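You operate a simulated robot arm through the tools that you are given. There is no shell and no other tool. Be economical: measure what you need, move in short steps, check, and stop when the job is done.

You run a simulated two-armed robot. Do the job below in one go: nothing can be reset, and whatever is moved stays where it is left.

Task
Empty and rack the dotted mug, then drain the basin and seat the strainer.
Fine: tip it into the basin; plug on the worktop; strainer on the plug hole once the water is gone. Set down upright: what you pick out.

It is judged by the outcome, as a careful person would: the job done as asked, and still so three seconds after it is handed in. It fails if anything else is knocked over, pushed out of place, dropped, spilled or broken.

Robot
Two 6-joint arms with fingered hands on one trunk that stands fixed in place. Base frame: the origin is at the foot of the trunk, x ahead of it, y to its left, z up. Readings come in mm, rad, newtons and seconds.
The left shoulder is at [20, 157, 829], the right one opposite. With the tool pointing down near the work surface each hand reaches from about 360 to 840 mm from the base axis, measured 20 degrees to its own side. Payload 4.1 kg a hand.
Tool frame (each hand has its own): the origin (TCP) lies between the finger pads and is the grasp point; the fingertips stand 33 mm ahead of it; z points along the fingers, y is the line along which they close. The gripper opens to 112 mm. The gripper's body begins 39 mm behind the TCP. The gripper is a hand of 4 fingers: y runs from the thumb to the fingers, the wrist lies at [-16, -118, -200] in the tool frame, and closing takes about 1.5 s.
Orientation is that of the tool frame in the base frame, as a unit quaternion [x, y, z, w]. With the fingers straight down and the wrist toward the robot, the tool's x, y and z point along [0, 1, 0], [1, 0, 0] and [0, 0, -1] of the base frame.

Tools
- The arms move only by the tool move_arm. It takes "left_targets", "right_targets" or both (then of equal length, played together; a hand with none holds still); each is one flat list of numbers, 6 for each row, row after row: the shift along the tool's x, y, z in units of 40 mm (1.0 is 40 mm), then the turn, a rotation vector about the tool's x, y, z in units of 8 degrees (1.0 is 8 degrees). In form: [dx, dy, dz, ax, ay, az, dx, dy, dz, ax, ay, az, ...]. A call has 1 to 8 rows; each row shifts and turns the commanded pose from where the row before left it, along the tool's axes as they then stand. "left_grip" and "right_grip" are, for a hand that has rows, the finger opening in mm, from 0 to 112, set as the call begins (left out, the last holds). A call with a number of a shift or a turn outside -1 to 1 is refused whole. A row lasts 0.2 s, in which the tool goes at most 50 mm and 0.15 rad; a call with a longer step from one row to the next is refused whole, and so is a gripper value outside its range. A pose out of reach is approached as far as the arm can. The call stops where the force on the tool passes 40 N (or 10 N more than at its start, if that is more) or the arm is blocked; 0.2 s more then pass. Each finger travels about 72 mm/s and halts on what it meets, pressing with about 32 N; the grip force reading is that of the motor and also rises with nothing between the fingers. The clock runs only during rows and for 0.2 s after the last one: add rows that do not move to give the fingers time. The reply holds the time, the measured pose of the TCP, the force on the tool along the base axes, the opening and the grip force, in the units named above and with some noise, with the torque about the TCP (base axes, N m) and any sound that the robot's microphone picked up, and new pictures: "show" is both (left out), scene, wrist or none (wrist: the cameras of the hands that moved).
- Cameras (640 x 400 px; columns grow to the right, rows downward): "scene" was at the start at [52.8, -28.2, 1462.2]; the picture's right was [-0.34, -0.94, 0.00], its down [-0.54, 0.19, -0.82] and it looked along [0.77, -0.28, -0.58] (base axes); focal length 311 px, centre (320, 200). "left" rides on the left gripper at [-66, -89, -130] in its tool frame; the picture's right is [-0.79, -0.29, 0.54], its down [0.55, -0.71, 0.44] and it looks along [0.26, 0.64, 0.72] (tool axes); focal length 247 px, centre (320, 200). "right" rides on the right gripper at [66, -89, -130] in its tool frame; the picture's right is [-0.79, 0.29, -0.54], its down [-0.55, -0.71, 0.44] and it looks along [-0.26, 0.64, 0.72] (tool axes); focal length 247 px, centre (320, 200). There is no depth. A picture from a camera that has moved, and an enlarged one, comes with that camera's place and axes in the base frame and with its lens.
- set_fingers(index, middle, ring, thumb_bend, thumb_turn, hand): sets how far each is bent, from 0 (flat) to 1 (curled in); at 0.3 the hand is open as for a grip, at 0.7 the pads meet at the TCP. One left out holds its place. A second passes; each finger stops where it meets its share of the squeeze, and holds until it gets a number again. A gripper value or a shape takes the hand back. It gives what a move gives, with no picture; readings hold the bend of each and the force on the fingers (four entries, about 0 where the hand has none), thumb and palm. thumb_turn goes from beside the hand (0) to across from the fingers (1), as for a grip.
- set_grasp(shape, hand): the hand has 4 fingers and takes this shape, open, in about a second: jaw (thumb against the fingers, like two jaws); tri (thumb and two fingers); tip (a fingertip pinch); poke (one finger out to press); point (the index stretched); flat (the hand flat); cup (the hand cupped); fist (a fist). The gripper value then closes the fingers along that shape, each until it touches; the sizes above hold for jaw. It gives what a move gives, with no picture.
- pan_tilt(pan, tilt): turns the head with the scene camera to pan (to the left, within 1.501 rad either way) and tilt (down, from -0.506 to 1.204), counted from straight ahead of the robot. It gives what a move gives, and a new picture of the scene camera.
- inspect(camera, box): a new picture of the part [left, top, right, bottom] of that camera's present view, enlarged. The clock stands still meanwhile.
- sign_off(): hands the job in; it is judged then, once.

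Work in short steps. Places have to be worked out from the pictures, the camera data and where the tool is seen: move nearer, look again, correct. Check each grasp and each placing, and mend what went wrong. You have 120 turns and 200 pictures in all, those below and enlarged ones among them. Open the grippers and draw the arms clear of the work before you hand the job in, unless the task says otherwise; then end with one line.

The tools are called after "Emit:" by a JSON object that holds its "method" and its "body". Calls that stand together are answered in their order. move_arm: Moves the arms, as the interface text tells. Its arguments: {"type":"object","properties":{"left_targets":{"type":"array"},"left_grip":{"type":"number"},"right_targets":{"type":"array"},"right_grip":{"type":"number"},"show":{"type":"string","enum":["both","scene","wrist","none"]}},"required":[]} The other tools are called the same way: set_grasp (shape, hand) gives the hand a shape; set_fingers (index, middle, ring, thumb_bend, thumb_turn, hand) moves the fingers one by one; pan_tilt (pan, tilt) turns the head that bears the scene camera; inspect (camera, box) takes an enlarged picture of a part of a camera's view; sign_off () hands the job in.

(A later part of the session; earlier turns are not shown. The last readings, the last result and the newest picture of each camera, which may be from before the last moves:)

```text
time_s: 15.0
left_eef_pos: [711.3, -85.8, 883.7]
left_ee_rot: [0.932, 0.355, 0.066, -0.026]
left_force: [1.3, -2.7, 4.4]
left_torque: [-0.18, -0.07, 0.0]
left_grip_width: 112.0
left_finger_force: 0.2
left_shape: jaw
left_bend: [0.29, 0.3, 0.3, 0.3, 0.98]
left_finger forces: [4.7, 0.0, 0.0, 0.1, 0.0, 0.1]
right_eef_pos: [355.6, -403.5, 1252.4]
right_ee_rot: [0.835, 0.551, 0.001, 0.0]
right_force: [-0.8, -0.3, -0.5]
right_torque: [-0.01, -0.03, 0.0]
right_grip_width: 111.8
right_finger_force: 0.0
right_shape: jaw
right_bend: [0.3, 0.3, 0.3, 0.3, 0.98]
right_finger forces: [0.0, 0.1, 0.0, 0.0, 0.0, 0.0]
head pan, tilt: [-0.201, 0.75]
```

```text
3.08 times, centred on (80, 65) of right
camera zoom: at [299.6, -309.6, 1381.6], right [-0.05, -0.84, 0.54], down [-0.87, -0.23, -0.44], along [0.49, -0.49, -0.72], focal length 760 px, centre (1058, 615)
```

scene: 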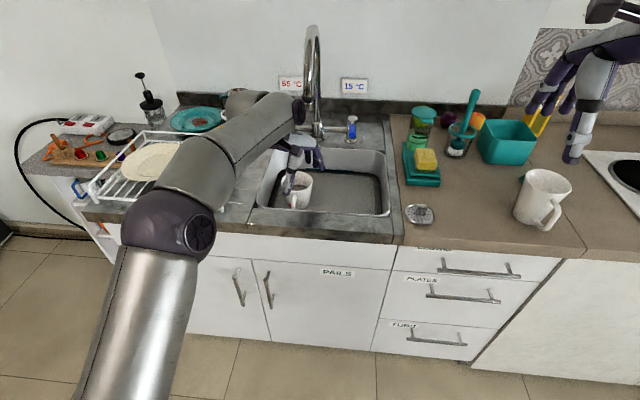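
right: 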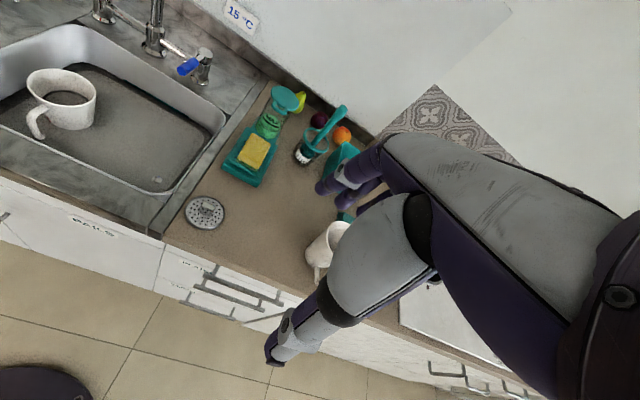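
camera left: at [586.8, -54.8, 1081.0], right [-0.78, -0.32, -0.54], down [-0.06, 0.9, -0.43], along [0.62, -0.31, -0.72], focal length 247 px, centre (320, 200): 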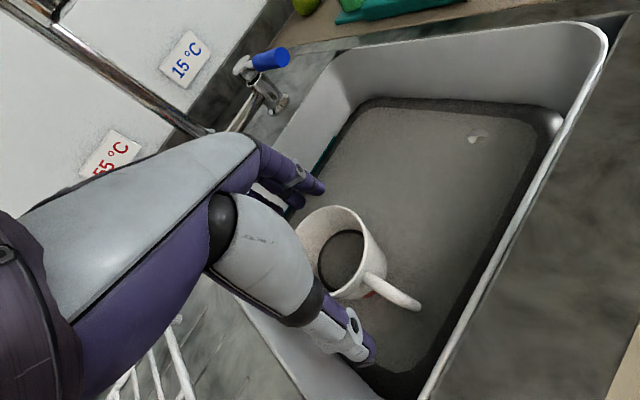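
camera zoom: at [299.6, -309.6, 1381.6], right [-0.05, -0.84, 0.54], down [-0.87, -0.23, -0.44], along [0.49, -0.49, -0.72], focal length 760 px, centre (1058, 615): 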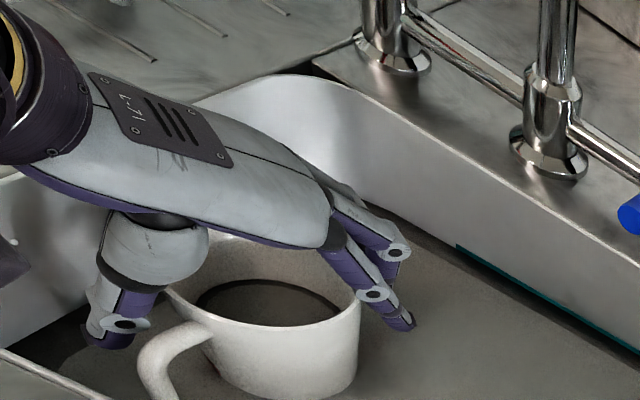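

Index lightly touches the rim side; depth is good. Closing the hand on the mug.

Emit:
{"method": "move_arm", "body": {"left_targets": [0, 0, 0, 0, 0, 0, 0, 0, 0, 0, 0, 0, 0, 0, 0, 0, 0, 0, 0, 0, 0, 0, 0, 0, 0, 0, 0, 0, 0, 0, 0, 0, 0, 0, 0, 0, 0, 0, 0, 0, 0, 0, 0, 0, 0, 0, 0, 0], "left_grip": 50, "show": "wrist"}}

Emit:
{"method": "inspect", "body": {"camera": "right", "box": [0, 0, 160, 130]}}

```text
time_s: 16.8
left_eef_pos: [711.2, -85.2, 883.5]
left_ee_rot: [0.932, 0.355, 0.066, -0.026]
left_force: [-1.0, -0.1, 0.6]
left_torque: [-0.05, 0.0, 0.01]
left_grip_width: 64.8
left_finger_force: 32.1
left_shape: jaw
left_bend: [0.75, 0.4, 0.39, 0.68, 1.0]
left_finger forces: [17.7, 9.5, 4.1, 0.0, 31.3, 0.0]
right_eef_pos: [356.0, -404.7, 1252.2]
right_ee_rot: [0.835, 0.55, 0.001, 0.001]
right_force: [0.4, 0.7, -1.2]
right_torque: [0.0, -0.02, 0.01]
right_grip_width: 111.7
right_finger_force: 0.0
right_shape: jaw
right_bend: [0.3, 0.3, 0.3, 0.3, 0.98]
right_finger forces: [0.0, 0.0, 0.1, 0.1, 0.0, 0.0]
head pan, tilt: [-0.201, 0.75]
camera left: at [591.6, -72.6, 1000.8], right [-0.72, -0.26, -0.64], down [-0.02, 0.94, -0.35], along [0.69, -0.24, -0.68], focal length 247 px, centre (320, 200)
```

left: 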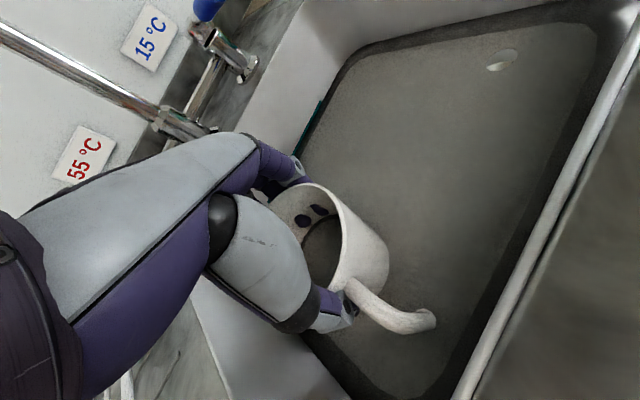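

```text
3.08 times, centred on (80, 65) of right
camera zoom: at [299.9, -309.5, 1381.6], right [-0.05, -0.84, 0.54], down [-0.87, -0.23, -0.44], along [0.49, -0.49, -0.72], focal length 760 px, centre (1058, 615)
```

zoom: 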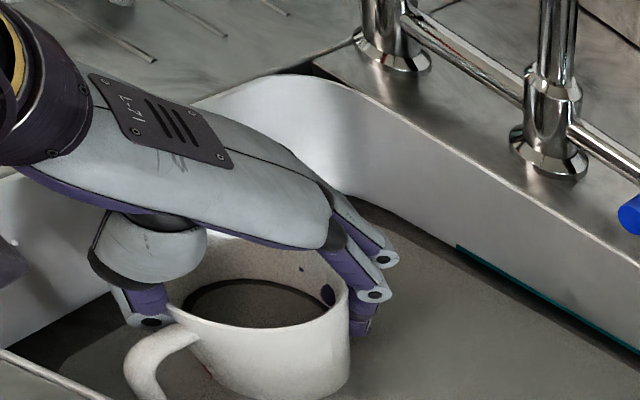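

Thumb, middle and ring hold with some force; index is curled past the side. A small 12 mm test lift will tell whether the hold is sound (any spill goes in the basin anyway).

Emit:
{"method": "move_arm", "body": {"left_targets": [0.02, 0, -0.15, 0, 0, 0, 0.02, 0, -0.15, 0, 0, 0, 0, 0, 0, 0, 0, 0], "show": "wrist"}}

Emit:
{"method": "inspect", "body": {"camera": "right", "box": [0, 0, 160, 130]}}

Emit:
{"method": "inspect", "body": {"camera": "scene", "box": [240, 110, 380, 230]}}

```text
time_s: 17.6
left_eef_pos: [710.6, -83.0, 893.8]
left_ee_rot: [0.932, 0.355, 0.066, -0.026]
left_force: [-1.0, 0.4, -6.6]
left_torque: [-0.06, -0.03, 0.01]
left_grip_width: 64.6
left_finger_force: 32.0
left_shape: jaw
left_bend: [0.75, 0.4, 0.39, 0.68, 1.0]
left_finger forces: [17.7, 9.6, 4.0, 0.0, 31.3, 0.1]
right_eef_pos: [356.1, -404.6, 1253.1]
right_ee_rot: [0.835, 0.55, 0.001, 0.0]
right_force: [-0.7, 0.9, 0.9]
right_torque: [0.0, 0.04, -0.01]
right_grip_width: 111.8
right_finger_force: 0.0
right_shape: jaw
right_bend: [0.3, 0.3, 0.3, 0.3, 0.98]
right_finger forces: [0.0, 0.0, 0.1, 0.0, 0.0, 0.0]
head pan, tilt: [-0.201, 0.75]
camera left: at [590.8, -71.1, 1012.5], right [-0.72, -0.26, -0.64], down [-0.02, 0.94, -0.35], along [0.69, -0.24, -0.68], focal length 247 px, centre (320, 200)
```

left: 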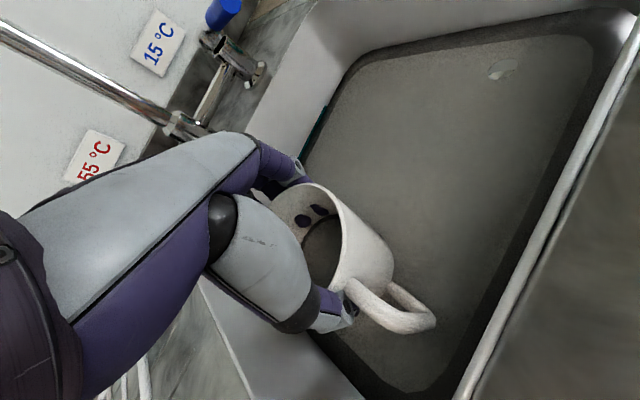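

```text
3.08 times, centred on (80, 65) of right
camera zoom: at [299.9, -309.5, 1381.6], right [-0.05, -0.84, 0.54], down [-0.87, -0.23, -0.44], along [0.49, -0.49, -0.72], focal length 760 px, centre (1058, 615)
```

zoom: 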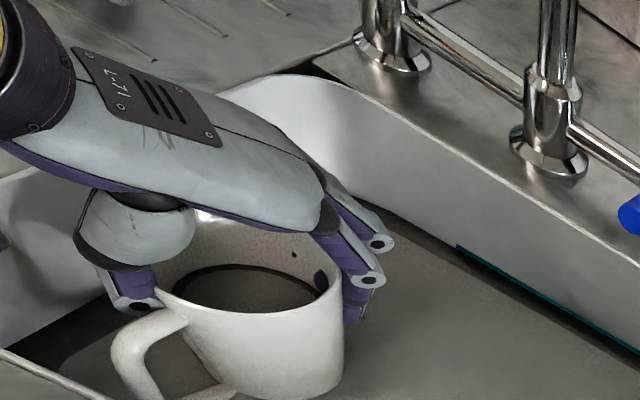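

```text
3.33 times, centred on (310, 170) of scene
camera zoom: at [51.3, -15.1, 1450.4], right [-0.2, -0.98, 0.0], down [-0.67, 0.14, -0.73], along [0.72, -0.15, -0.68], focal length 1036 px, centre (353, 300)
```

zoom: 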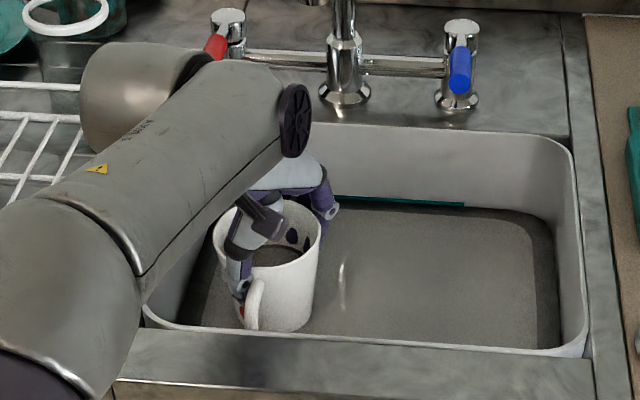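

The mug lifted cleanly (about 6.6 N). Now raise it ~60 mm within the basin area, adding a bit of lean to stay in reach.

Emit:
{"method": "move_arm", "body": {"left_targets": [0.07, 0, -0.5, 0, 0.3, 0, 0.07, 0, -0.5, 0, 0.3, 0, 0.07, 0, -0.5, 0, 0.4, 0, 0, 0, 0, 0, 0, 0], "show": "scene"}}

```text
time_s: 18.6
left_eef_pos: [708.8, -86.7, 958.1]
left_ee_rot: [0.925, 0.353, 0.13, -0.051]
left_force: [-0.7, -1.1, -5.5]
left_torque: [-0.06, 0.01, 0.01]
left_grip_width: 64.5
left_finger_force: 31.5
left_shape: jaw
left_bend: [0.75, 0.4, 0.4, 0.68, 1.0]
left_finger forces: [17.6, 9.4, 4.4, 0.0, 31.2, 0.0]
right_eef_pos: [356.4, -404.8, 1253.6]
right_ee_rot: [0.835, 0.55, 0.001, -0.001]
right_force: [0.0, 0.2, -0.5]
right_torque: [-0.02, 0.02, 0.01]
right_grip_width: 111.8
right_finger_force: 0.0
right_shape: jaw
right_bend: [0.3, 0.3, 0.3, 0.3, 0.98]
right_finger forces: [0.0, 0.0, 0.0, 0.0, 0.0, 0.0]
head pan, tilt: [-0.201, 0.75]
```

scene: 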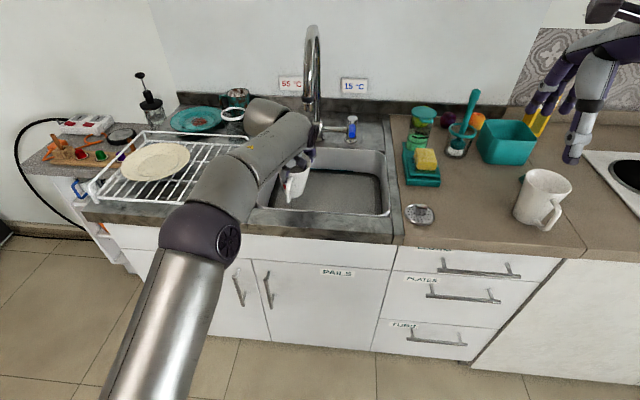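

In reach. Shift 50 mm to the right (more central over the basin) and start leaning further.

Emit:
{"method": "move_arm", "body": {"left_targets": [-0.52, 0.3, -0.15, 0, 0, 0, -0.52, 0.3, -0.15, 0, 0, 0, 0, 0, 0, 0, 1, 0, 0, 0, 0, 0, 1, 0, 0, 0, 0, 0, 0, 0], "show": "both"}}

```text
time_s: 19.8
left_eef_pos: [693.5, -132.4, 956.7]
left_ee_rot: [0.899, 0.341, 0.258, -0.099]
left_force: [0.3, 0.6, -6.0]
left_torque: [-0.12, 0.08, 0.01]
left_grip_width: 64.7
left_finger_force: 32.3
left_shape: jaw
left_bend: [0.75, 0.4, 0.4, 0.68, 0.99]
left_finger forces: [17.9, 9.4, 4.9, 0.0, 31.2, 0.0]
right_eef_pos: [356.8, -404.6, 1253.1]
right_ee_rot: [0.835, 0.55, 0.002, 0.0]
right_force: [-0.2, 0.3, -0.2]
right_torque: [-0.01, 0.02, 0.05]
right_grip_width: 111.6
right_finger_force: 0.0
right_shape: jaw
right_bend: [0.3, 0.3, 0.3, 0.3, 0.98]
right_finger forces: [0.1, 0.0, 0.1, 0.0, 0.0, 0.0]
head pan, tilt: [-0.201, 0.75]
camera left: at [542.1, -147.9, 1029.8], right [-0.48, -0.04, -0.88], down [0.05, 1.0, -0.08], along [0.88, -0.08, -0.47], focal length 247 px, centre (320, 200)
```

scene: 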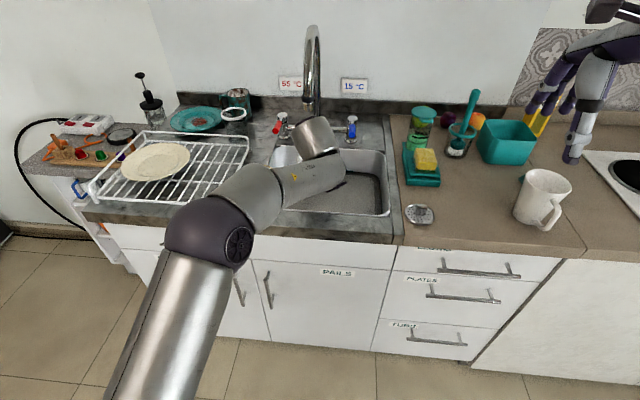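
left: 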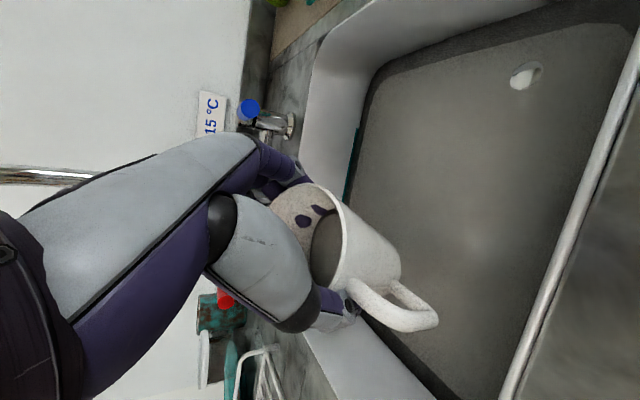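

No limits hit, weight unchanged. Continue leaning in increments to pour inside the basin.

Emit:
{"method": "move_arm", "body": {"left_targets": [0, 0, 0, 0, 1, 0, 0, 0, 0, 0, 1, 0, 0, 0, 0, 0, 1, 0, 0, 0, 0, 0, 0, 0], "show": "both"}}

```text
time_s: 20.8
left_eef_pos: [691.8, -133.6, 954.6]
left_ee_rot: [0.825, 0.314, 0.439, -0.167]
left_force: [0.0, 0.4, -6.4]
left_torque: [-0.16, 0.13, 0.01]
left_grip_width: 64.3
left_finger_force: 32.0
left_shape: jaw
left_bend: [0.75, 0.4, 0.41, 0.69, 0.99]
left_finger forces: [17.8, 9.1, 5.4, 0.0, 31.1, 0.1]
right_eef_pos: [356.1, -404.1, 1252.9]
right_ee_rot: [0.835, 0.55, 0.002, 0.0]
right_force: [-0.4, 0.6, -0.2]
right_torque: [0.01, 0.01, 0.0]
right_grip_width: 111.6
right_finger_force: 0.0
right_shape: jaw
right_bend: [0.3, 0.3, 0.3, 0.3, 0.98]
right_finger forces: [0.0, 0.0, 0.0, 0.0, 0.0, 0.0]
head pan, tilt: [-0.201, 0.75]
camera left: at [526.7, -160.9, 970.9], right [-0.19, 0.22, -0.96], down [0.03, 0.98, 0.22], along [0.98, 0.01, -0.19], focal length 247 px, centre (320, 200)
```

scene: 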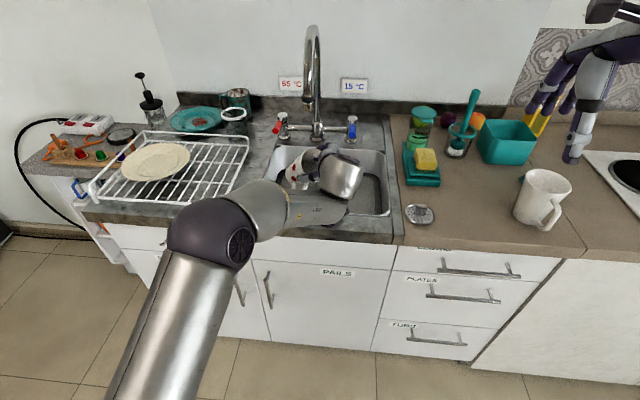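
left: 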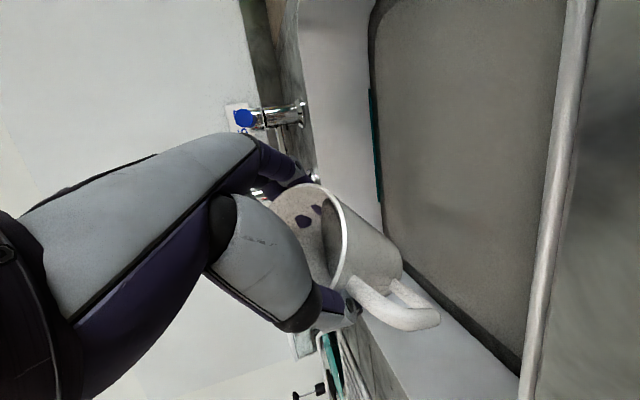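

Raise 60 mm so the hand will clear the front rim, then lean 24° more.

Emit:
{"method": "move_arm", "body": {"left_targets": [0.62, 0, -0.42, 0, 0, 0, 0.62, 0, -0.42, 0, 0, 0, 0, 0, 0, 0, 1, 0, 0, 0, 0, 0, 1, 0, 0, 0, 0, 0, 1, 0, 0, 0, 0, 0, 0, 0], "show": "both"}}

Emit:
{"method": "inspect", "body": {"camera": "right", "box": [0, 0, 240, 200]}}

```text
time_s: 22.2
left_eef_pos: [693.4, -131.9, 1016.1]
left_ee_rot: [0.715, 0.273, 0.602, -0.229]
left_force: [0.4, 0.5, -5.1]
left_torque: [-0.17, 0.17, 0.0]
left_grip_width: 64.3
left_finger_force: 32.1
left_shape: jaw
left_bend: [0.75, 0.4, 0.41, 0.69, 0.98]
left_finger forces: [18.0, 8.9, 5.8, 0.0, 31.2, 0.0]
right_eef_pos: [356.5, -404.8, 1252.3]
right_ee_rot: [0.835, 0.55, 0.001, 0.0]
right_force: [0.3, -0.6, 0.6]
right_torque: [-0.01, 0.0, 0.03]
right_grip_width: 111.7
right_finger_force: 0.1
right_shape: jaw
right_bend: [0.3, 0.3, 0.3, 0.3, 0.98]
right_finger forces: [0.0, 0.1, 0.0, 0.0, 0.1, 0.0]
head pan, tilt: [-0.201, 0.75]
camera left: at [530.6, -157.8, 971.2], right [0.1, 0.48, -0.87], down [-0.08, 0.88, 0.47], along [0.99, 0.02, 0.13], focal length 247 px, centre (320, 200)
```

scene: 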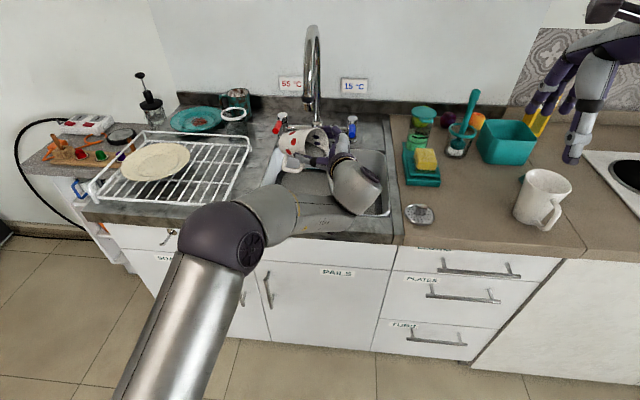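
left: 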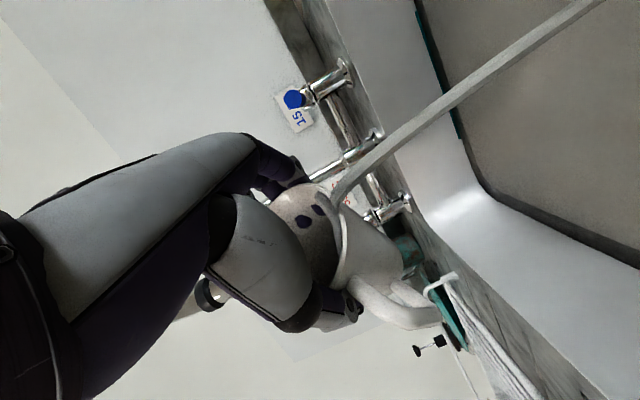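

```text
2.00 times, centred on (120, 100) of right
camera zoom: at [299.9, -309.5, 1381.6], right [-0.05, -0.84, 0.54], down [-0.87, -0.23, -0.44], along [0.49, -0.49, -0.72], focal length 494 px, centre (720, 400)
```

zoom: 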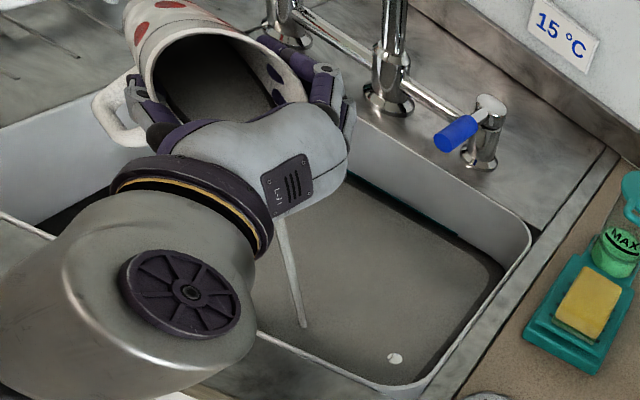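

Red dots confirmed and water is streaming into the basin. Lean 24° further and hold to drain.

Emit:
{"method": "move_arm", "body": {"left_targets": [0, 0, 0, 0, 0.8, 0, 0, 0, 0, 0, 0.8, 0, 0, 0, 0, 0, 1, 0, 0, 0, 0, 0, 1, 0, 0, 0, 0, 0, 0, 0, 0, 0, 0, 0, 0, 0, 0, 0, 0, 0, 0, 0, 0, 0, 0, 0, 0, 0], "show": "scene"}}

Emit:
{"method": "inspect", "body": {"camera": "right", "box": [0, 0, 240, 200]}}

```text
time_s: 23.3
left_eef_pos: [691.8, -135.1, 1027.1]
left_ee_rot: [0.538, 0.211, 0.765, -0.284]
left_force: [0.0, -2.7, 4.6]
left_torque: [-0.55, 1.42, 0.49]
left_grip_width: 64.2
left_finger_force: 31.8
left_shape: jaw
left_bend: [0.75, 0.4, 0.41, 0.69, 0.98]
left_finger forces: [17.9, 9.2, 6.5, 0.1, 31.7, 0.0]
right_eef_pos: [355.0, -403.7, 1252.9]
right_ee_rot: [0.836, 0.549, 0.001, 0.0]
right_force: [0.4, -0.6, 0.4]
right_torque: [0.02, -0.02, 0.01]
right_grip_width: 111.8
right_finger_force: 0.0
right_shape: jaw
right_bend: [0.3, 0.3, 0.3, 0.3, 0.98]
right_finger forces: [0.0, 0.0, 0.1, 0.0, 0.0, 0.0]
head pan, tilt: [-0.201, 0.75]
stopped in row 5 (left hand): the force on the tool passed its limit at 51 N (the readings are from after the stop); the commanded pose is now the measured one
```

scene: 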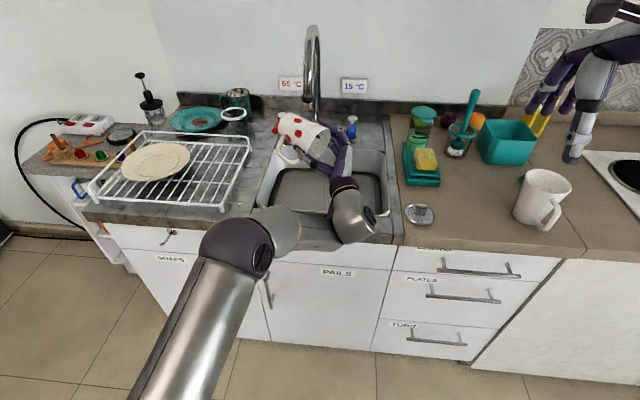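

```text
2.00 times, centred on (120, 100) of right
camera zoom: at [299.5, -309.5, 1381.7], right [-0.05, -0.84, 0.54], down [-0.87, -0.23, -0.44], along [0.49, -0.49, -0.72], focal length 494 px, centre (720, 400)
```

zoom: 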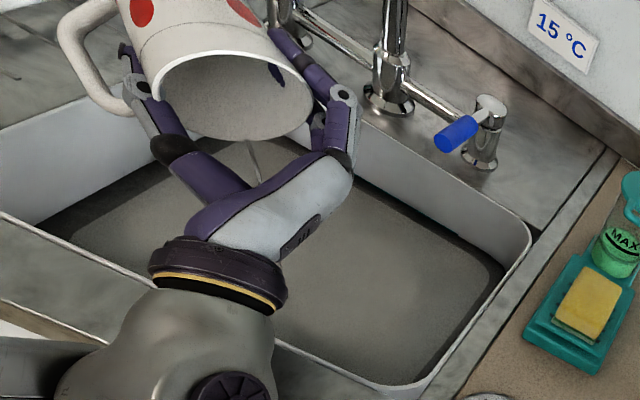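

The mug is tipped past horizontal and almost empty, but the wrist touched the counter's front edge. Raise 40 mm straight up and hold.

Emit:
{"method": "move_arm", "body": {"left_targets": [0.47, 0, 0.165, 0, 0, 0, 0.47, 0, 0.165, 0, 0, 0, 0, 0, 0, 0, 0, 0, 0, 0, 0, 0, 0, 0, 0, 0, 0, 0, 0, 0, 0, 0, 0, 0, 0, 0, 0, 0, 0, 0, 0, 0, 0, 0, 0, 0, 0, 0], "show": "scene"}}

Emit:
{"method": "inspect", "body": {"camera": "right", "box": [0, 0, 240, 200]}}

```text
time_s: 25.1
left_eef_pos: [692.2, -135.6, 1065.2]
left_ee_rot: [0.539, 0.209, 0.764, -0.286]
left_force: [-7.0, 0.1, -21.9]
left_torque: [-0.37, 0.59, 0.09]
left_grip_width: 64.4
left_finger_force: 31.9
left_shape: jaw
left_bend: [0.75, 0.41, 0.43, 0.69, 0.96]
left_finger forces: [17.8, 7.7, 2.7, 0.0, 33.6, 0.0]
right_eef_pos: [357.0, -404.1, 1252.5]
right_ee_rot: [0.835, 0.55, 0.001, 0.0]
right_force: [0.6, -0.7, -0.3]
right_torque: [-0.03, 0.03, -0.01]
right_grip_width: 111.5
right_finger_force: 0.0
right_shape: jaw
right_bend: [0.3, 0.3, 0.3, 0.3, 0.98]
right_finger forces: [0.1, 0.0, 0.0, 0.1, 0.0, 0.0]
head pan, tilt: [-0.201, 0.75]
```

scene: 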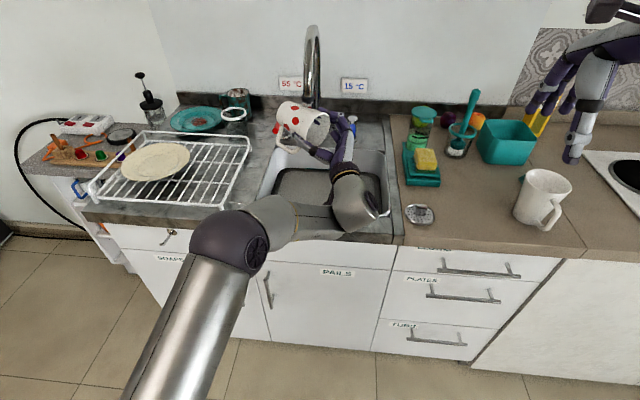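

```text
2.00 times, centred on (120, 100) of right
camera zoom: at [300.0, -309.6, 1381.5], right [-0.05, -0.84, 0.54], down [-0.87, -0.23, -0.44], along [0.49, -0.49, -0.72], focal length 494 px, centre (720, 400)
```

zoom: 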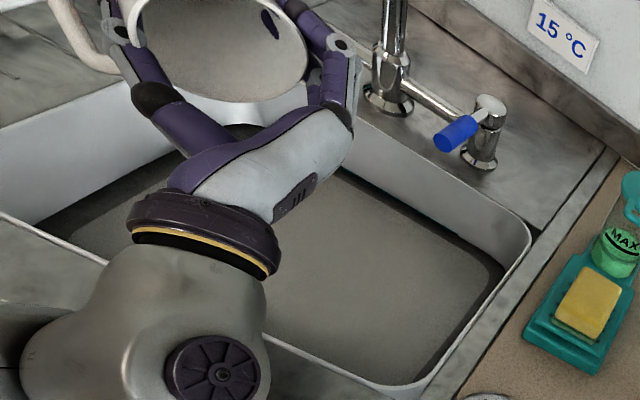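

Force -22 N: the raised mug base is touching the spout. Lower 20 mm back and check.

Emit:
{"method": "move_arm", "body": {"left_targets": [-0.47, 0, -0.165, 0, 0, 0, 0, 0, 0, 0, 0, 0], "show": "none"}}

Emit:
{"method": "inspect", "body": {"camera": "scene", "box": [240, 60, 380, 230]}}

Emit:
{"method": "inspect", "body": {"camera": "left", "box": [100, 50, 640, 400]}}

```text
time_s: 25.7
left_eef_pos: [690.8, -132.6, 1048.3]
left_ee_rot: [0.538, 0.211, 0.765, -0.285]
left_force: [-0.1, -0.4, -5.0]
left_torque: [-0.14, 0.13, -0.01]
left_grip_width: 64.3
left_finger_force: 32.0
left_shape: jaw
left_bend: [0.75, 0.41, 0.42, 0.69, 0.97]
left_finger forces: [19.4, 10.2, 5.8, 0.0, 33.9, 0.0]
right_eef_pos: [357.7, -404.4, 1251.9]
right_ee_rot: [0.835, 0.55, 0.001, 0.0]
right_force: [-1.0, 0.5, 0.3]
right_torque: [0.02, -0.01, -0.04]
right_grip_width: 111.7
right_finger_force: 0.1
right_shape: jaw
right_bend: [0.3, 0.3, 0.3, 0.3, 0.98]
right_finger forces: [0.0, 0.0, 0.0, 0.0, 0.0, 0.0]
head pan, tilt: [-0.201, 0.75]
```

```text
2.35 times, centred on (310, 145) of scene
camera zoom: at [51.2, -15.1, 1450.5], right [-0.2, -0.98, 0.0], down [-0.67, 0.14, -0.73], along [0.72, -0.15, -0.68], focal length 731 px, centre (344, 329)
```

zoom: 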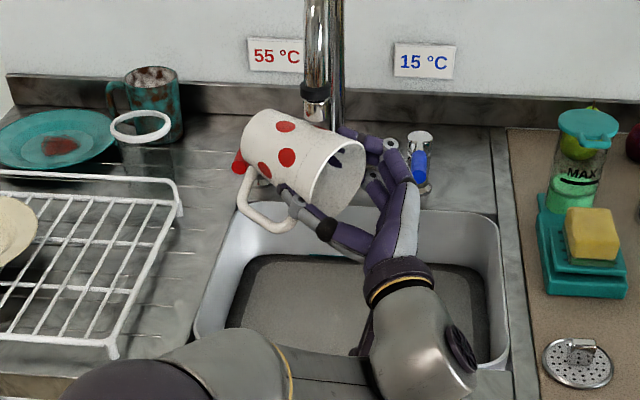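

```text
1.14 times, centred on (370, 225) of left
camera zoom: at [558.6, -132.6, 939.6], right [0.39, 0.72, -0.57], down [-0.31, 0.69, 0.65], along [0.87, -0.08, 0.49], focal length 282 px, centre (263, 171)
```

zoom: 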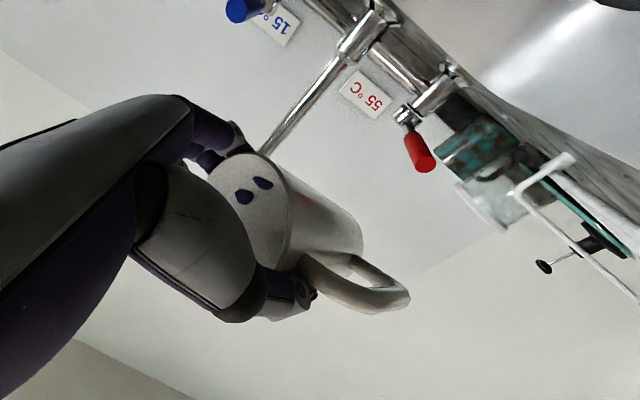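

Clear again, and the mug looks empty. Un-tilt 24° in place, then draw back from under the spout.

Emit:
{"method": "move_arm", "body": {"left_targets": [0, 0, 0, 0, -1, 0, 0, 0, 0, 0, -1, 0, 0, 0, 0, 0, -1, 0, -0.28, -0.6, -0.46, 0, 0, 0, -0.28, -0.6, -0.46, 0, 0, 0, 0, 0, 0, 0, 0, 0], "show": "scene"}}

```text
time_s: 27.1
left_eef_pos: [630.0, -123.0, 1027.3]
left_ee_rot: [0.685, 0.266, 0.636, -0.236]
left_force: [-0.4, 0.3, -3.6]
left_torque: [-0.12, 0.12, 0.02]
left_grip_width: 64.3
left_finger_force: 32.5
left_shape: jaw
left_bend: [0.75, 0.41, 0.42, 0.69, 0.97]
left_finger forces: [19.6, 10.1, 5.7, 0.0, 33.8, 0.0]
right_eef_pos: [355.7, -405.2, 1253.3]
right_ee_rot: [0.835, 0.55, 0.001, 0.0]
right_force: [0.4, -0.6, -0.3]
right_torque: [-0.04, 0.05, 0.01]
right_grip_width: 111.6
right_finger_force: 0.1
right_shape: jaw
right_bend: [0.3, 0.3, 0.3, 0.3, 0.98]
right_finger forces: [0.0, 0.0, 0.1, 0.1, 0.1, 0.0]
head pan, tilt: [-0.201, 0.75]
```

scene: 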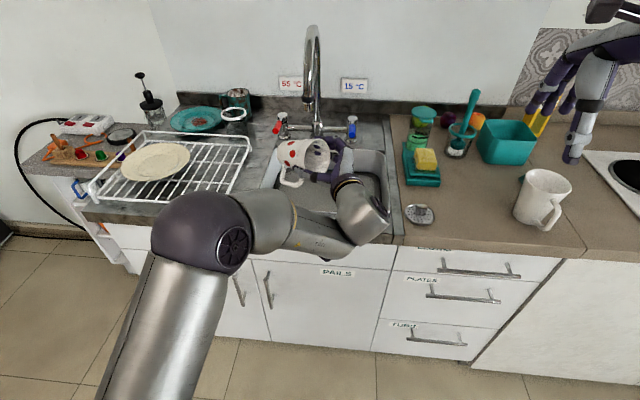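

Weight is now ~3.6 N (empty mug). Untilt toward upright.

Emit:
{"method": "move_arm", "body": {"left_targets": [0, 0, 0, 0, -1, 0, 0, 0, 0, 0, -1, 0, 0, 0, 0, 0, -1, 0, 0, 0, 0, 0, -1, 0, 0, 0, 0, 0, -1, 0, 0, 0, 0, 0, -1, 0, 0, 0, 0, 0, -1, 0, 0, 0, 0, 0, 0, 0], "show": "both"}}

```text
time_s: 28.9
left_eef_pos: [630.7, -124.8, 1026.1]
left_ee_rot: [0.904, 0.345, 0.239, -0.084]
left_force: [-0.5, 0.5, -4.3]
left_torque: [-0.04, 0.05, 0.02]
left_grip_width: 64.2
left_finger_force: 32.0
left_shape: jaw
left_bend: [0.75, 0.41, 0.42, 0.69, 0.97]
left_finger forces: [19.1, 10.2, 6.2, 0.1, 34.2, 0.1]
right_eef_pos: [355.5, -404.7, 1252.5]
right_ee_rot: [0.835, 0.55, 0.001, 0.0]
right_force: [0.3, 0.3, -0.3]
right_torque: [0.04, -0.01, 0.01]
right_grip_width: 111.8
right_finger_force: 0.1
right_shape: jaw
right_bend: [0.3, 0.3, 0.3, 0.3, 0.98]
right_finger forces: [0.0, 0.0, 0.0, 0.0, 0.1, 0.0]
head pan, tilt: [-0.201, 0.75]
camera left: at [480.7, -135.8, 1103.1], right [-0.5, -0.08, -0.86], down [0.05, 0.99, -0.12], along [0.86, -0.1, -0.49], focal length 247 px, centre (320, 200)
```

scene: 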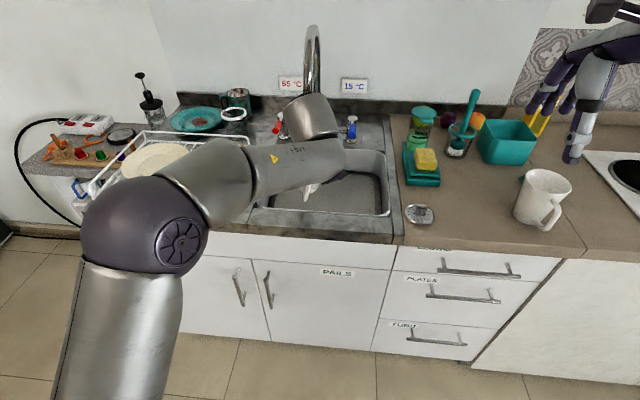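
left: 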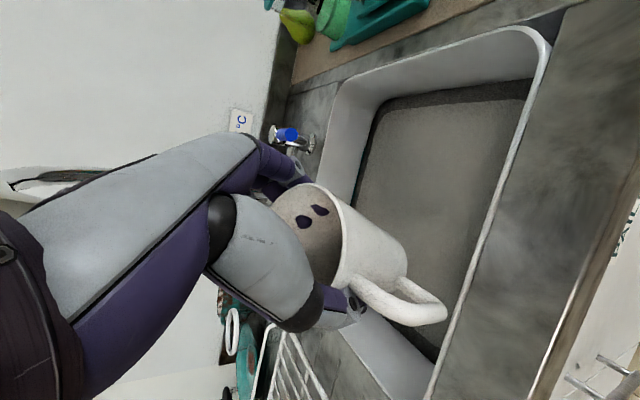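

Mug is empty. Finish untilting to the grasp lean (8°), then start toward the rack at a raised height.

Emit:
{"method": "move_arm", "body": {"left_targets": [0, 0, 0, 0, -1, 0, 0, 0, 0, 0, -1, 0, 0, 0, 0, 0, -0.75, 0, 0.55, -0.78, -0.1, 0, 0, 0, 0.55, -0.78, -0.1, 0, 0, 0, 0.55, -0.78, -0.1, 0, 0, 0, 0, 0, 0, 0, 0, 0], "show": "both"}}

```text
time_s: 30.5
left_eef_pos: [615.5, -13.2, 1044.4]
left_ee_rot: [0.933, 0.354, 0.063, -0.017]
left_force: [0.2, -0.4, -4.0]
left_torque: [0.04, 0.02, -0.02]
left_grip_width: 63.9
left_finger_force: 32.0
left_shape: jaw
left_bend: [0.75, 0.41, 0.42, 0.69, 0.98]
left_finger forces: [18.5, 10.3, 6.6, 0.0, 34.4, 0.0]
right_eef_pos: [355.5, -404.4, 1253.1]
right_ee_rot: [0.835, 0.55, 0.001, 0.0]
right_force: [-0.2, -0.3, -0.1]
right_torque: [-0.03, 0.02, -0.04]
right_grip_width: 111.8
right_finger_force: 0.0
right_shape: jaw
right_bend: [0.3, 0.3, 0.3, 0.3, 0.98]
right_finger forces: [0.0, 0.0, 0.0, 0.0, 0.0, 0.0]
head pan, tilt: [-0.201, 0.75]
camera left: at [494.7, 2.2, 1160.8], right [-0.72, -0.27, -0.64], down [-0.02, 0.93, -0.37], along [0.69, -0.26, -0.67], focal length 247 px, centre (320, 200)
```

scene: 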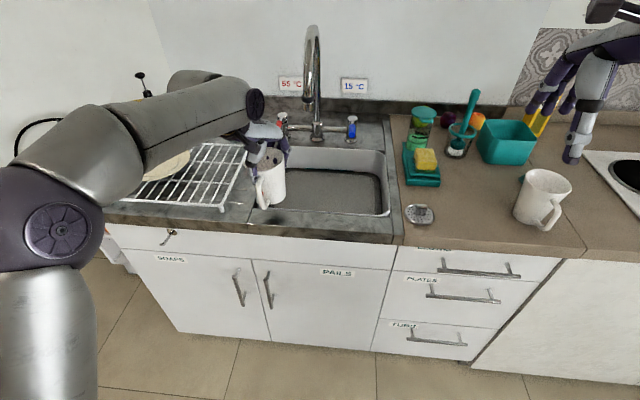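
left: 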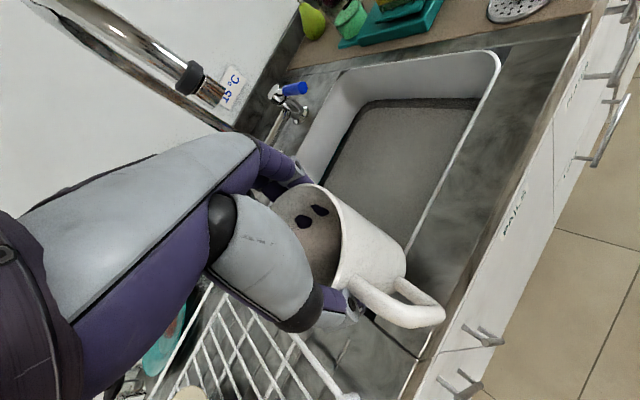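

Mug looks upright. Zoom on the rack and mug to plan the placement.

Emit:
{"method": "inspect", "body": {"camera": "scene", "box": [130, 120, 310, 240]}}

Emit:
{"method": "inspect", "body": {"camera": "left", "box": [130, 240, 450, 400]}}

```text
3.33 times, centred on (220, 180) of scene
camera zoom: at [51.3, -15.2, 1450.4], right [-0.2, -0.98, 0.0], down [-0.67, 0.14, -0.73], along [0.72, -0.15, -0.68], focal length 1036 px, centre (653, 267)
```

zoom: 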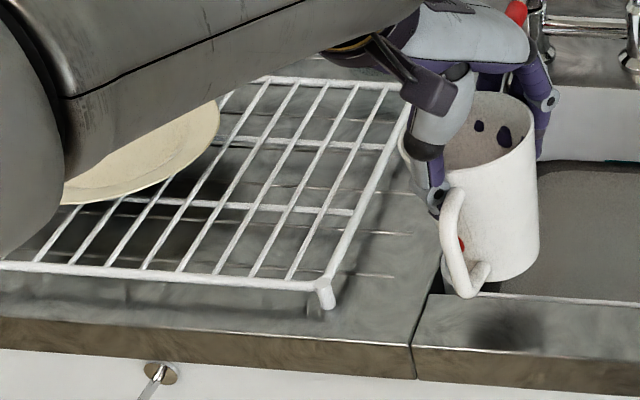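

```text
2.00 times, centred on (290, 320) of left
camera zoom: at [494.7, 2.2, 1160.8], right [-0.72, -0.27, -0.64], down [-0.02, 0.93, -0.37], along [0.69, -0.26, -0.67], focal length 494 px, centre (380, -40)
```

zoom: 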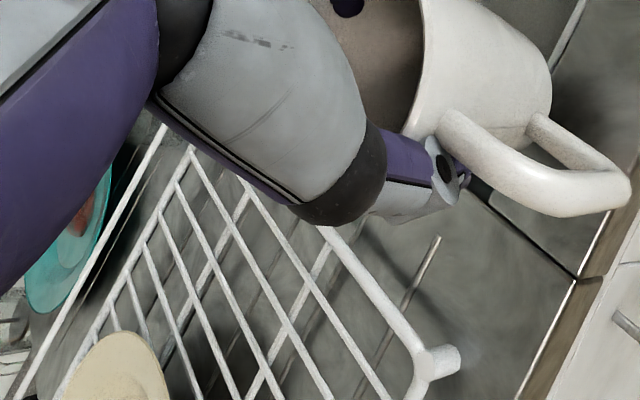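

Rack wires are at z≈938, its right-front corner at (623,103); the free area is its right part. Raise 30 mm and yaw 24° back about the vertical to shorten the reach.

Emit:
{"method": "move_arm", "body": {"left_targets": [0.1, 0, -0.74, 0, 0, 0, 0, 0, 0, 0.139, 0, -0.99, 0, 0, 0, 0.139, 0, -0.99, 0, 0, 0, 0.139, 0, -0.99, 0, 0, 0, 0, 0, 0], "show": "scene"}}

```text
time_s: 31.7
left_eef_pos: [615.4, -12.0, 1074.7]
left_ee_rot: [0.839, 0.541, 0.054, -0.031]
left_force: [0.2, -0.9, -3.9]
left_torque: [0.0, 0.0, -0.06]
left_grip_width: 64.2
left_finger_force: 32.0
left_shape: jaw
left_bend: [0.75, 0.41, 0.42, 0.69, 0.98]
left_finger forces: [18.6, 10.3, 6.5, 0.0, 34.3, 0.0]
right_eef_pos: [356.8, -405.5, 1252.0]
right_ee_rot: [0.835, 0.55, 0.001, 0.0]
right_force: [-0.6, -0.1, 0.1]
right_torque: [-0.05, 0.01, -0.01]
right_grip_width: 111.9
right_finger_force: 0.1
right_shape: jaw
right_bend: [0.3, 0.3, 0.3, 0.3, 0.98]
right_finger forces: [0.0, 0.0, 0.0, 0.0, 0.1, 0.1]
head pan, tilt: [-0.201, 0.75]
```

scene: 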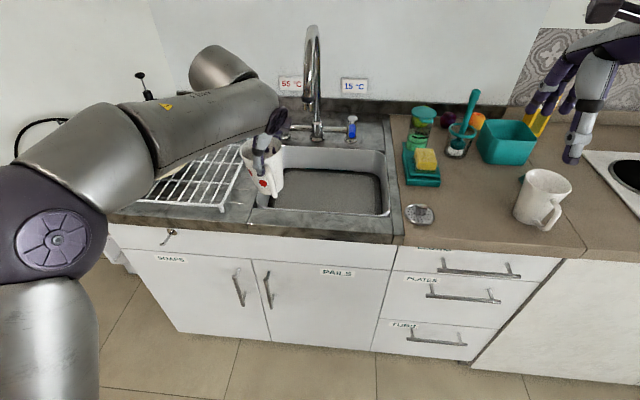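

Upright and in reach. Carry it over the rack's free right-front area at (704,154,1075).

Emit:
{"method": "move_arm", "body": {"left_targets": [0.93, 0.062, 0.117, 0, 0, 0, 0.93, 0.062, 0.117, 0, 0, 0, 0.93, 0.062, 0.117, 0, 0, 0, 0.93, 0.062, 0.117, 0, 0, 0, 0.93, 0.062, 0.117, 0, 0, 0, 0, 0, 0, 0, 0, 0], "show": "both"}}

Emit:
{"method": "inspect", "body": {"camera": "right", "box": [0, 0, 160, 130]}}

```text
time_s: 33.1
left_eef_pos: [703.7, 152.7, 1074.0]
left_ee_rot: [0.839, 0.54, 0.054, -0.03]
left_force: [0.2, -0.7, -3.4]
left_torque: [0.03, -0.06, -0.01]
left_grip_width: 64.4
left_finger_force: 31.7
left_shape: jaw
left_bend: [0.75, 0.41, 0.41, 0.69, 0.98]
left_finger forces: [18.7, 10.4, 6.4, 0.0, 34.4, 0.0]
right_eef_pos: [356.0, -405.3, 1252.1]
right_ee_rot: [0.835, 0.55, 0.002, 0.0]
right_force: [0.1, -0.4, -0.5]
right_torque: [0.01, -0.01, 0.05]
right_grip_width: 111.6
right_finger_force: 0.0
right_shape: jaw
right_bend: [0.3, 0.3, 0.3, 0.3, 0.98]
right_finger forces: [0.0, 0.1, 0.1, 0.1, 0.0, 0.0]
head pan, tilt: [-0.201, 0.75]
camera left: at [588.9, 117.7, 1191.8], right [-0.55, -0.54, -0.63], down [-0.39, 0.84, -0.37], along [0.73, 0.05, -0.68], focal length 247 px, centre (320, 200)
```

scene: 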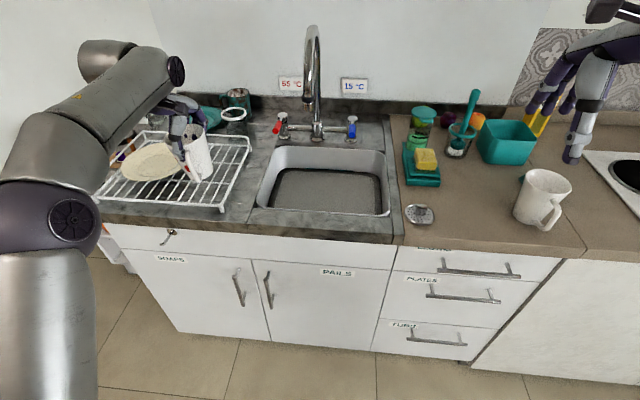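
left: 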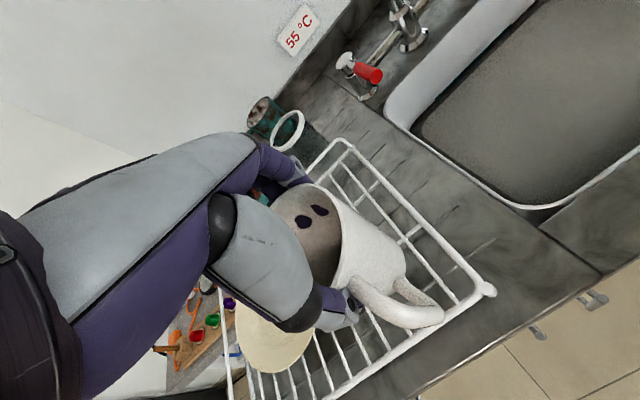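

```text
3.08 times, centred on (80, 65) of right
camera zoom: at [299.7, -309.6, 1381.6], right [-0.05, -0.84, 0.54], down [-0.87, -0.23, -0.44], along [0.49, -0.49, -0.72], focal length 760 px, centre (1058, 615)
```

zoom: 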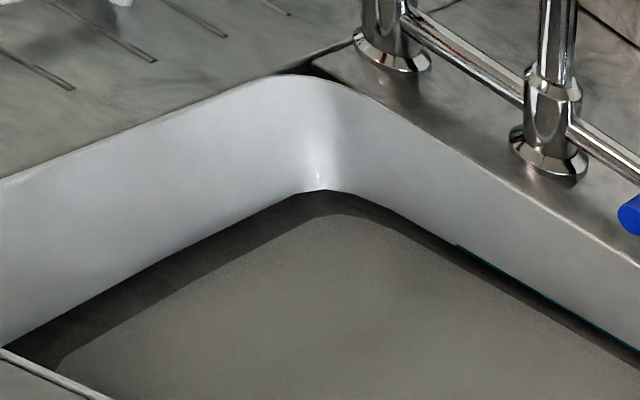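

In position over the rack. Zoom to check clearance to the plate.

Emit:
{"method": "inspect", "body": {"camera": "scene", "box": [90, 90, 270, 220]}}

Emit:
{"method": "inspect", "body": {"camera": "left", "box": [220, 160, 520, 400]}}

```text
3.08 times, centred on (180, 155) of scene
camera zoom: at [51.2, -15.1, 1450.5], right [-0.2, -0.98, 0.0], down [-0.67, 0.14, -0.73], along [0.72, -0.15, -0.68], focal length 956 px, centre (751, 338)
```

zoom: 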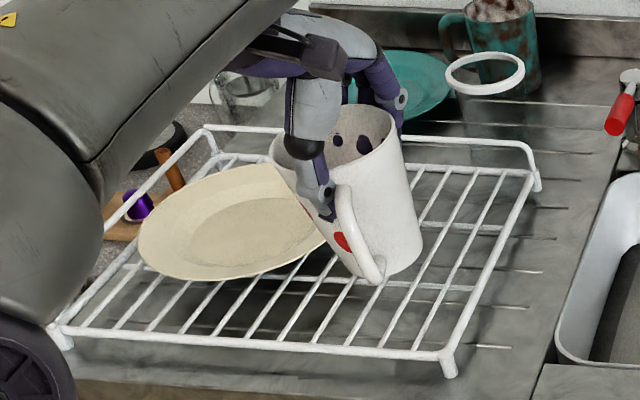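

```text
1.67 times, centred on (370, 280) of left
camera zoom: at [588.9, 117.7, 1191.8], right [-0.55, -0.54, -0.63], down [-0.39, 0.84, -0.37], along [0.73, 0.05, -0.68], focal length 412 px, centre (237, 67)
```

zoom: 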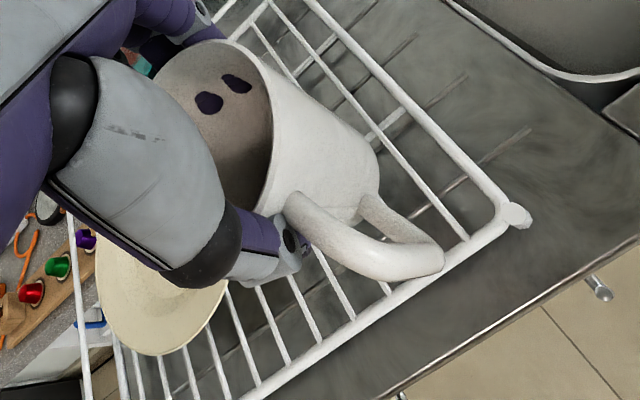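

Plate is ~40 mm from the mug's footprint. Lower 30 mm and watch the force.

Emit:
{"method": "move_arm", "body": {"left_targets": [-0.062, 0, 0.5, 0, 0, 0, -0.015, 0, 0.124, 0, 0, 0, -0.015, 0, 0.124, 0, 0, 0, 0, 0, 0, 0, 0, 0], "show": "none"}}

Emit:
{"method": "inspect", "body": {"camera": "scene", "box": [90, 90, 270, 220]}}

```text
time_s: 34.1
left_eef_pos: [704.9, 153.4, 1043.8]
left_ee_rot: [0.839, 0.54, 0.055, -0.03]
left_force: [-0.5, -0.5, -4.0]
left_torque: [-0.03, -0.05, 0.0]
left_grip_width: 64.0
left_finger_force: 32.0
left_shape: jaw
left_bend: [0.75, 0.41, 0.41, 0.69, 0.98]
left_finger forces: [18.6, 10.4, 6.5, 0.1, 34.4, 0.0]
right_eef_pos: [355.5, -405.4, 1251.8]
right_ee_rot: [0.836, 0.549, 0.002, 0.0]
right_force: [1.1, -0.2, 0.7]
right_torque: [-0.02, 0.0, -0.01]
right_grip_width: 111.9
right_finger_force: 0.1
right_shape: jaw
right_bend: [0.3, 0.3, 0.3, 0.3, 0.98]
right_finger forces: [0.0, 0.1, 0.0, 0.0, 0.0, 0.0]
head pan, tilt: [-0.201, 0.75]
```

```text
3.08 times, centred on (180, 155) of scene
camera zoom: at [51.2, -15.1, 1450.5], right [-0.2, -0.98, 0.0], down [-0.67, 0.14, -0.73], along [0.72, -0.15, -0.68], focal length 956 px, centre (751, 338)
```

zoom: 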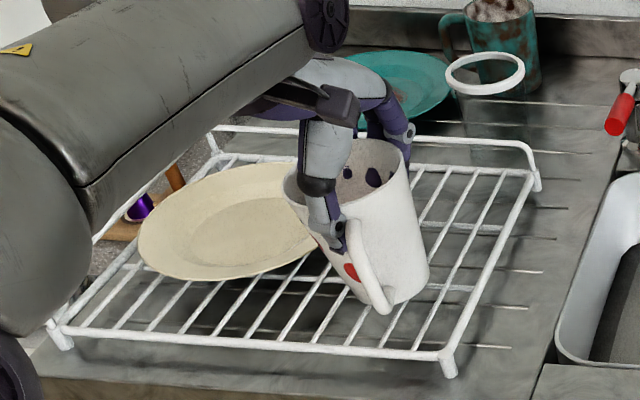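

No contact yet; continue down 10 mm.

Emit:
{"method": "move_arm", "body": {"left_targets": [-0.008, 0, 0.063, 0, 0, 0, -0.008, 0, 0.063, 0, 0, 0, -0.008, 0, 0.063, 0, 0, 0, -0.008, 0, 0.063, 0, 0, 0], "show": "none"}}

```text
time_s: 35.1
left_eef_pos: [704.3, 153.6, 1032.7]
left_ee_rot: [0.839, 0.54, 0.054, -0.029]
left_force: [0.7, 0.0, -3.3]
left_torque: [0.01, -0.03, -0.04]
left_grip_width: 64.1
left_finger_force: 32.1
left_shape: jaw
left_bend: [0.75, 0.41, 0.41, 0.69, 0.98]
left_finger forces: [18.7, 10.4, 6.4, 0.1, 34.4, 0.1]
right_eef_pos: [355.4, -403.1, 1251.4]
right_ee_rot: [0.835, 0.55, 0.002, 0.001]
right_force: [0.1, 0.2, 0.6]
right_torque: [0.0, 0.01, 0.02]
right_grip_width: 111.7
right_finger_force: 0.1
right_shape: jaw
right_bend: [0.3, 0.3, 0.3, 0.3, 0.98]
right_finger forces: [0.0, 0.0, 0.0, 0.0, 0.0, 0.1]
head pan, tilt: [-0.201, 0.75]
```

Still free; another 10 mm in small steps.

Emit:
{"method": "move_arm", "body": {"left_targets": [-0.008, 0, 0.063, 0, 0, 0, -0.008, 0, 0.063, 0, 0, 0, -0.008, 0, 0.063, 0, 0, 0, -0.008, 0, 0.063, 0, 0, 0], "show": "none"}}

Emit:
{"method": "inspect", "body": {"camera": "scene", "box": [90, 90, 270, 220]}}

```text
time_s: 36.1
left_eef_pos: [706.2, 154.1, 1025.8]
left_ee_rot: [0.84, 0.54, 0.056, -0.028]
left_force: [-0.8, -3.5, 10.6]
left_torque: [0.09, 0.14, 0.03]
left_grip_width: 64.0
left_finger_force: 32.2
left_shape: jaw
left_bend: [0.75, 0.41, 0.41, 0.69, 0.98]
left_finger forces: [18.4, 10.2, 6.2, 0.0, 33.0, 0.0]
right_eef_pos: [356.4, -405.0, 1251.5]
right_ee_rot: [0.835, 0.55, 0.001, 0.0]
right_force: [0.0, -0.6, 0.3]
right_torque: [0.02, -0.01, 0.01]
right_grip_width: 111.8
right_finger_force: 0.0
right_shape: jaw
right_bend: [0.3, 0.3, 0.3, 0.3, 0.98]
right_finger forces: [0.0, 0.1, 0.1, 0.0, 0.0, 0.1]
head pan, tilt: [-0.201, 0.75]
```

```text
3.08 times, centred on (180, 155) of scene
camera zoom: at [50.8, -15.3, 1450.5], right [-0.2, -0.98, 0.0], down [-0.67, 0.14, -0.73], along [0.72, -0.15, -0.68], focal length 956 px, centre (751, 338)
```

zoom: 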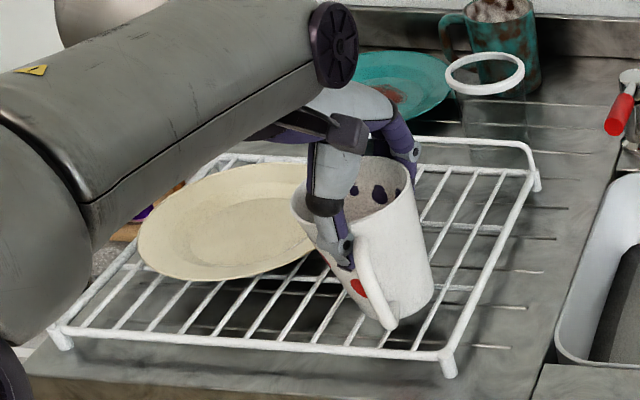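

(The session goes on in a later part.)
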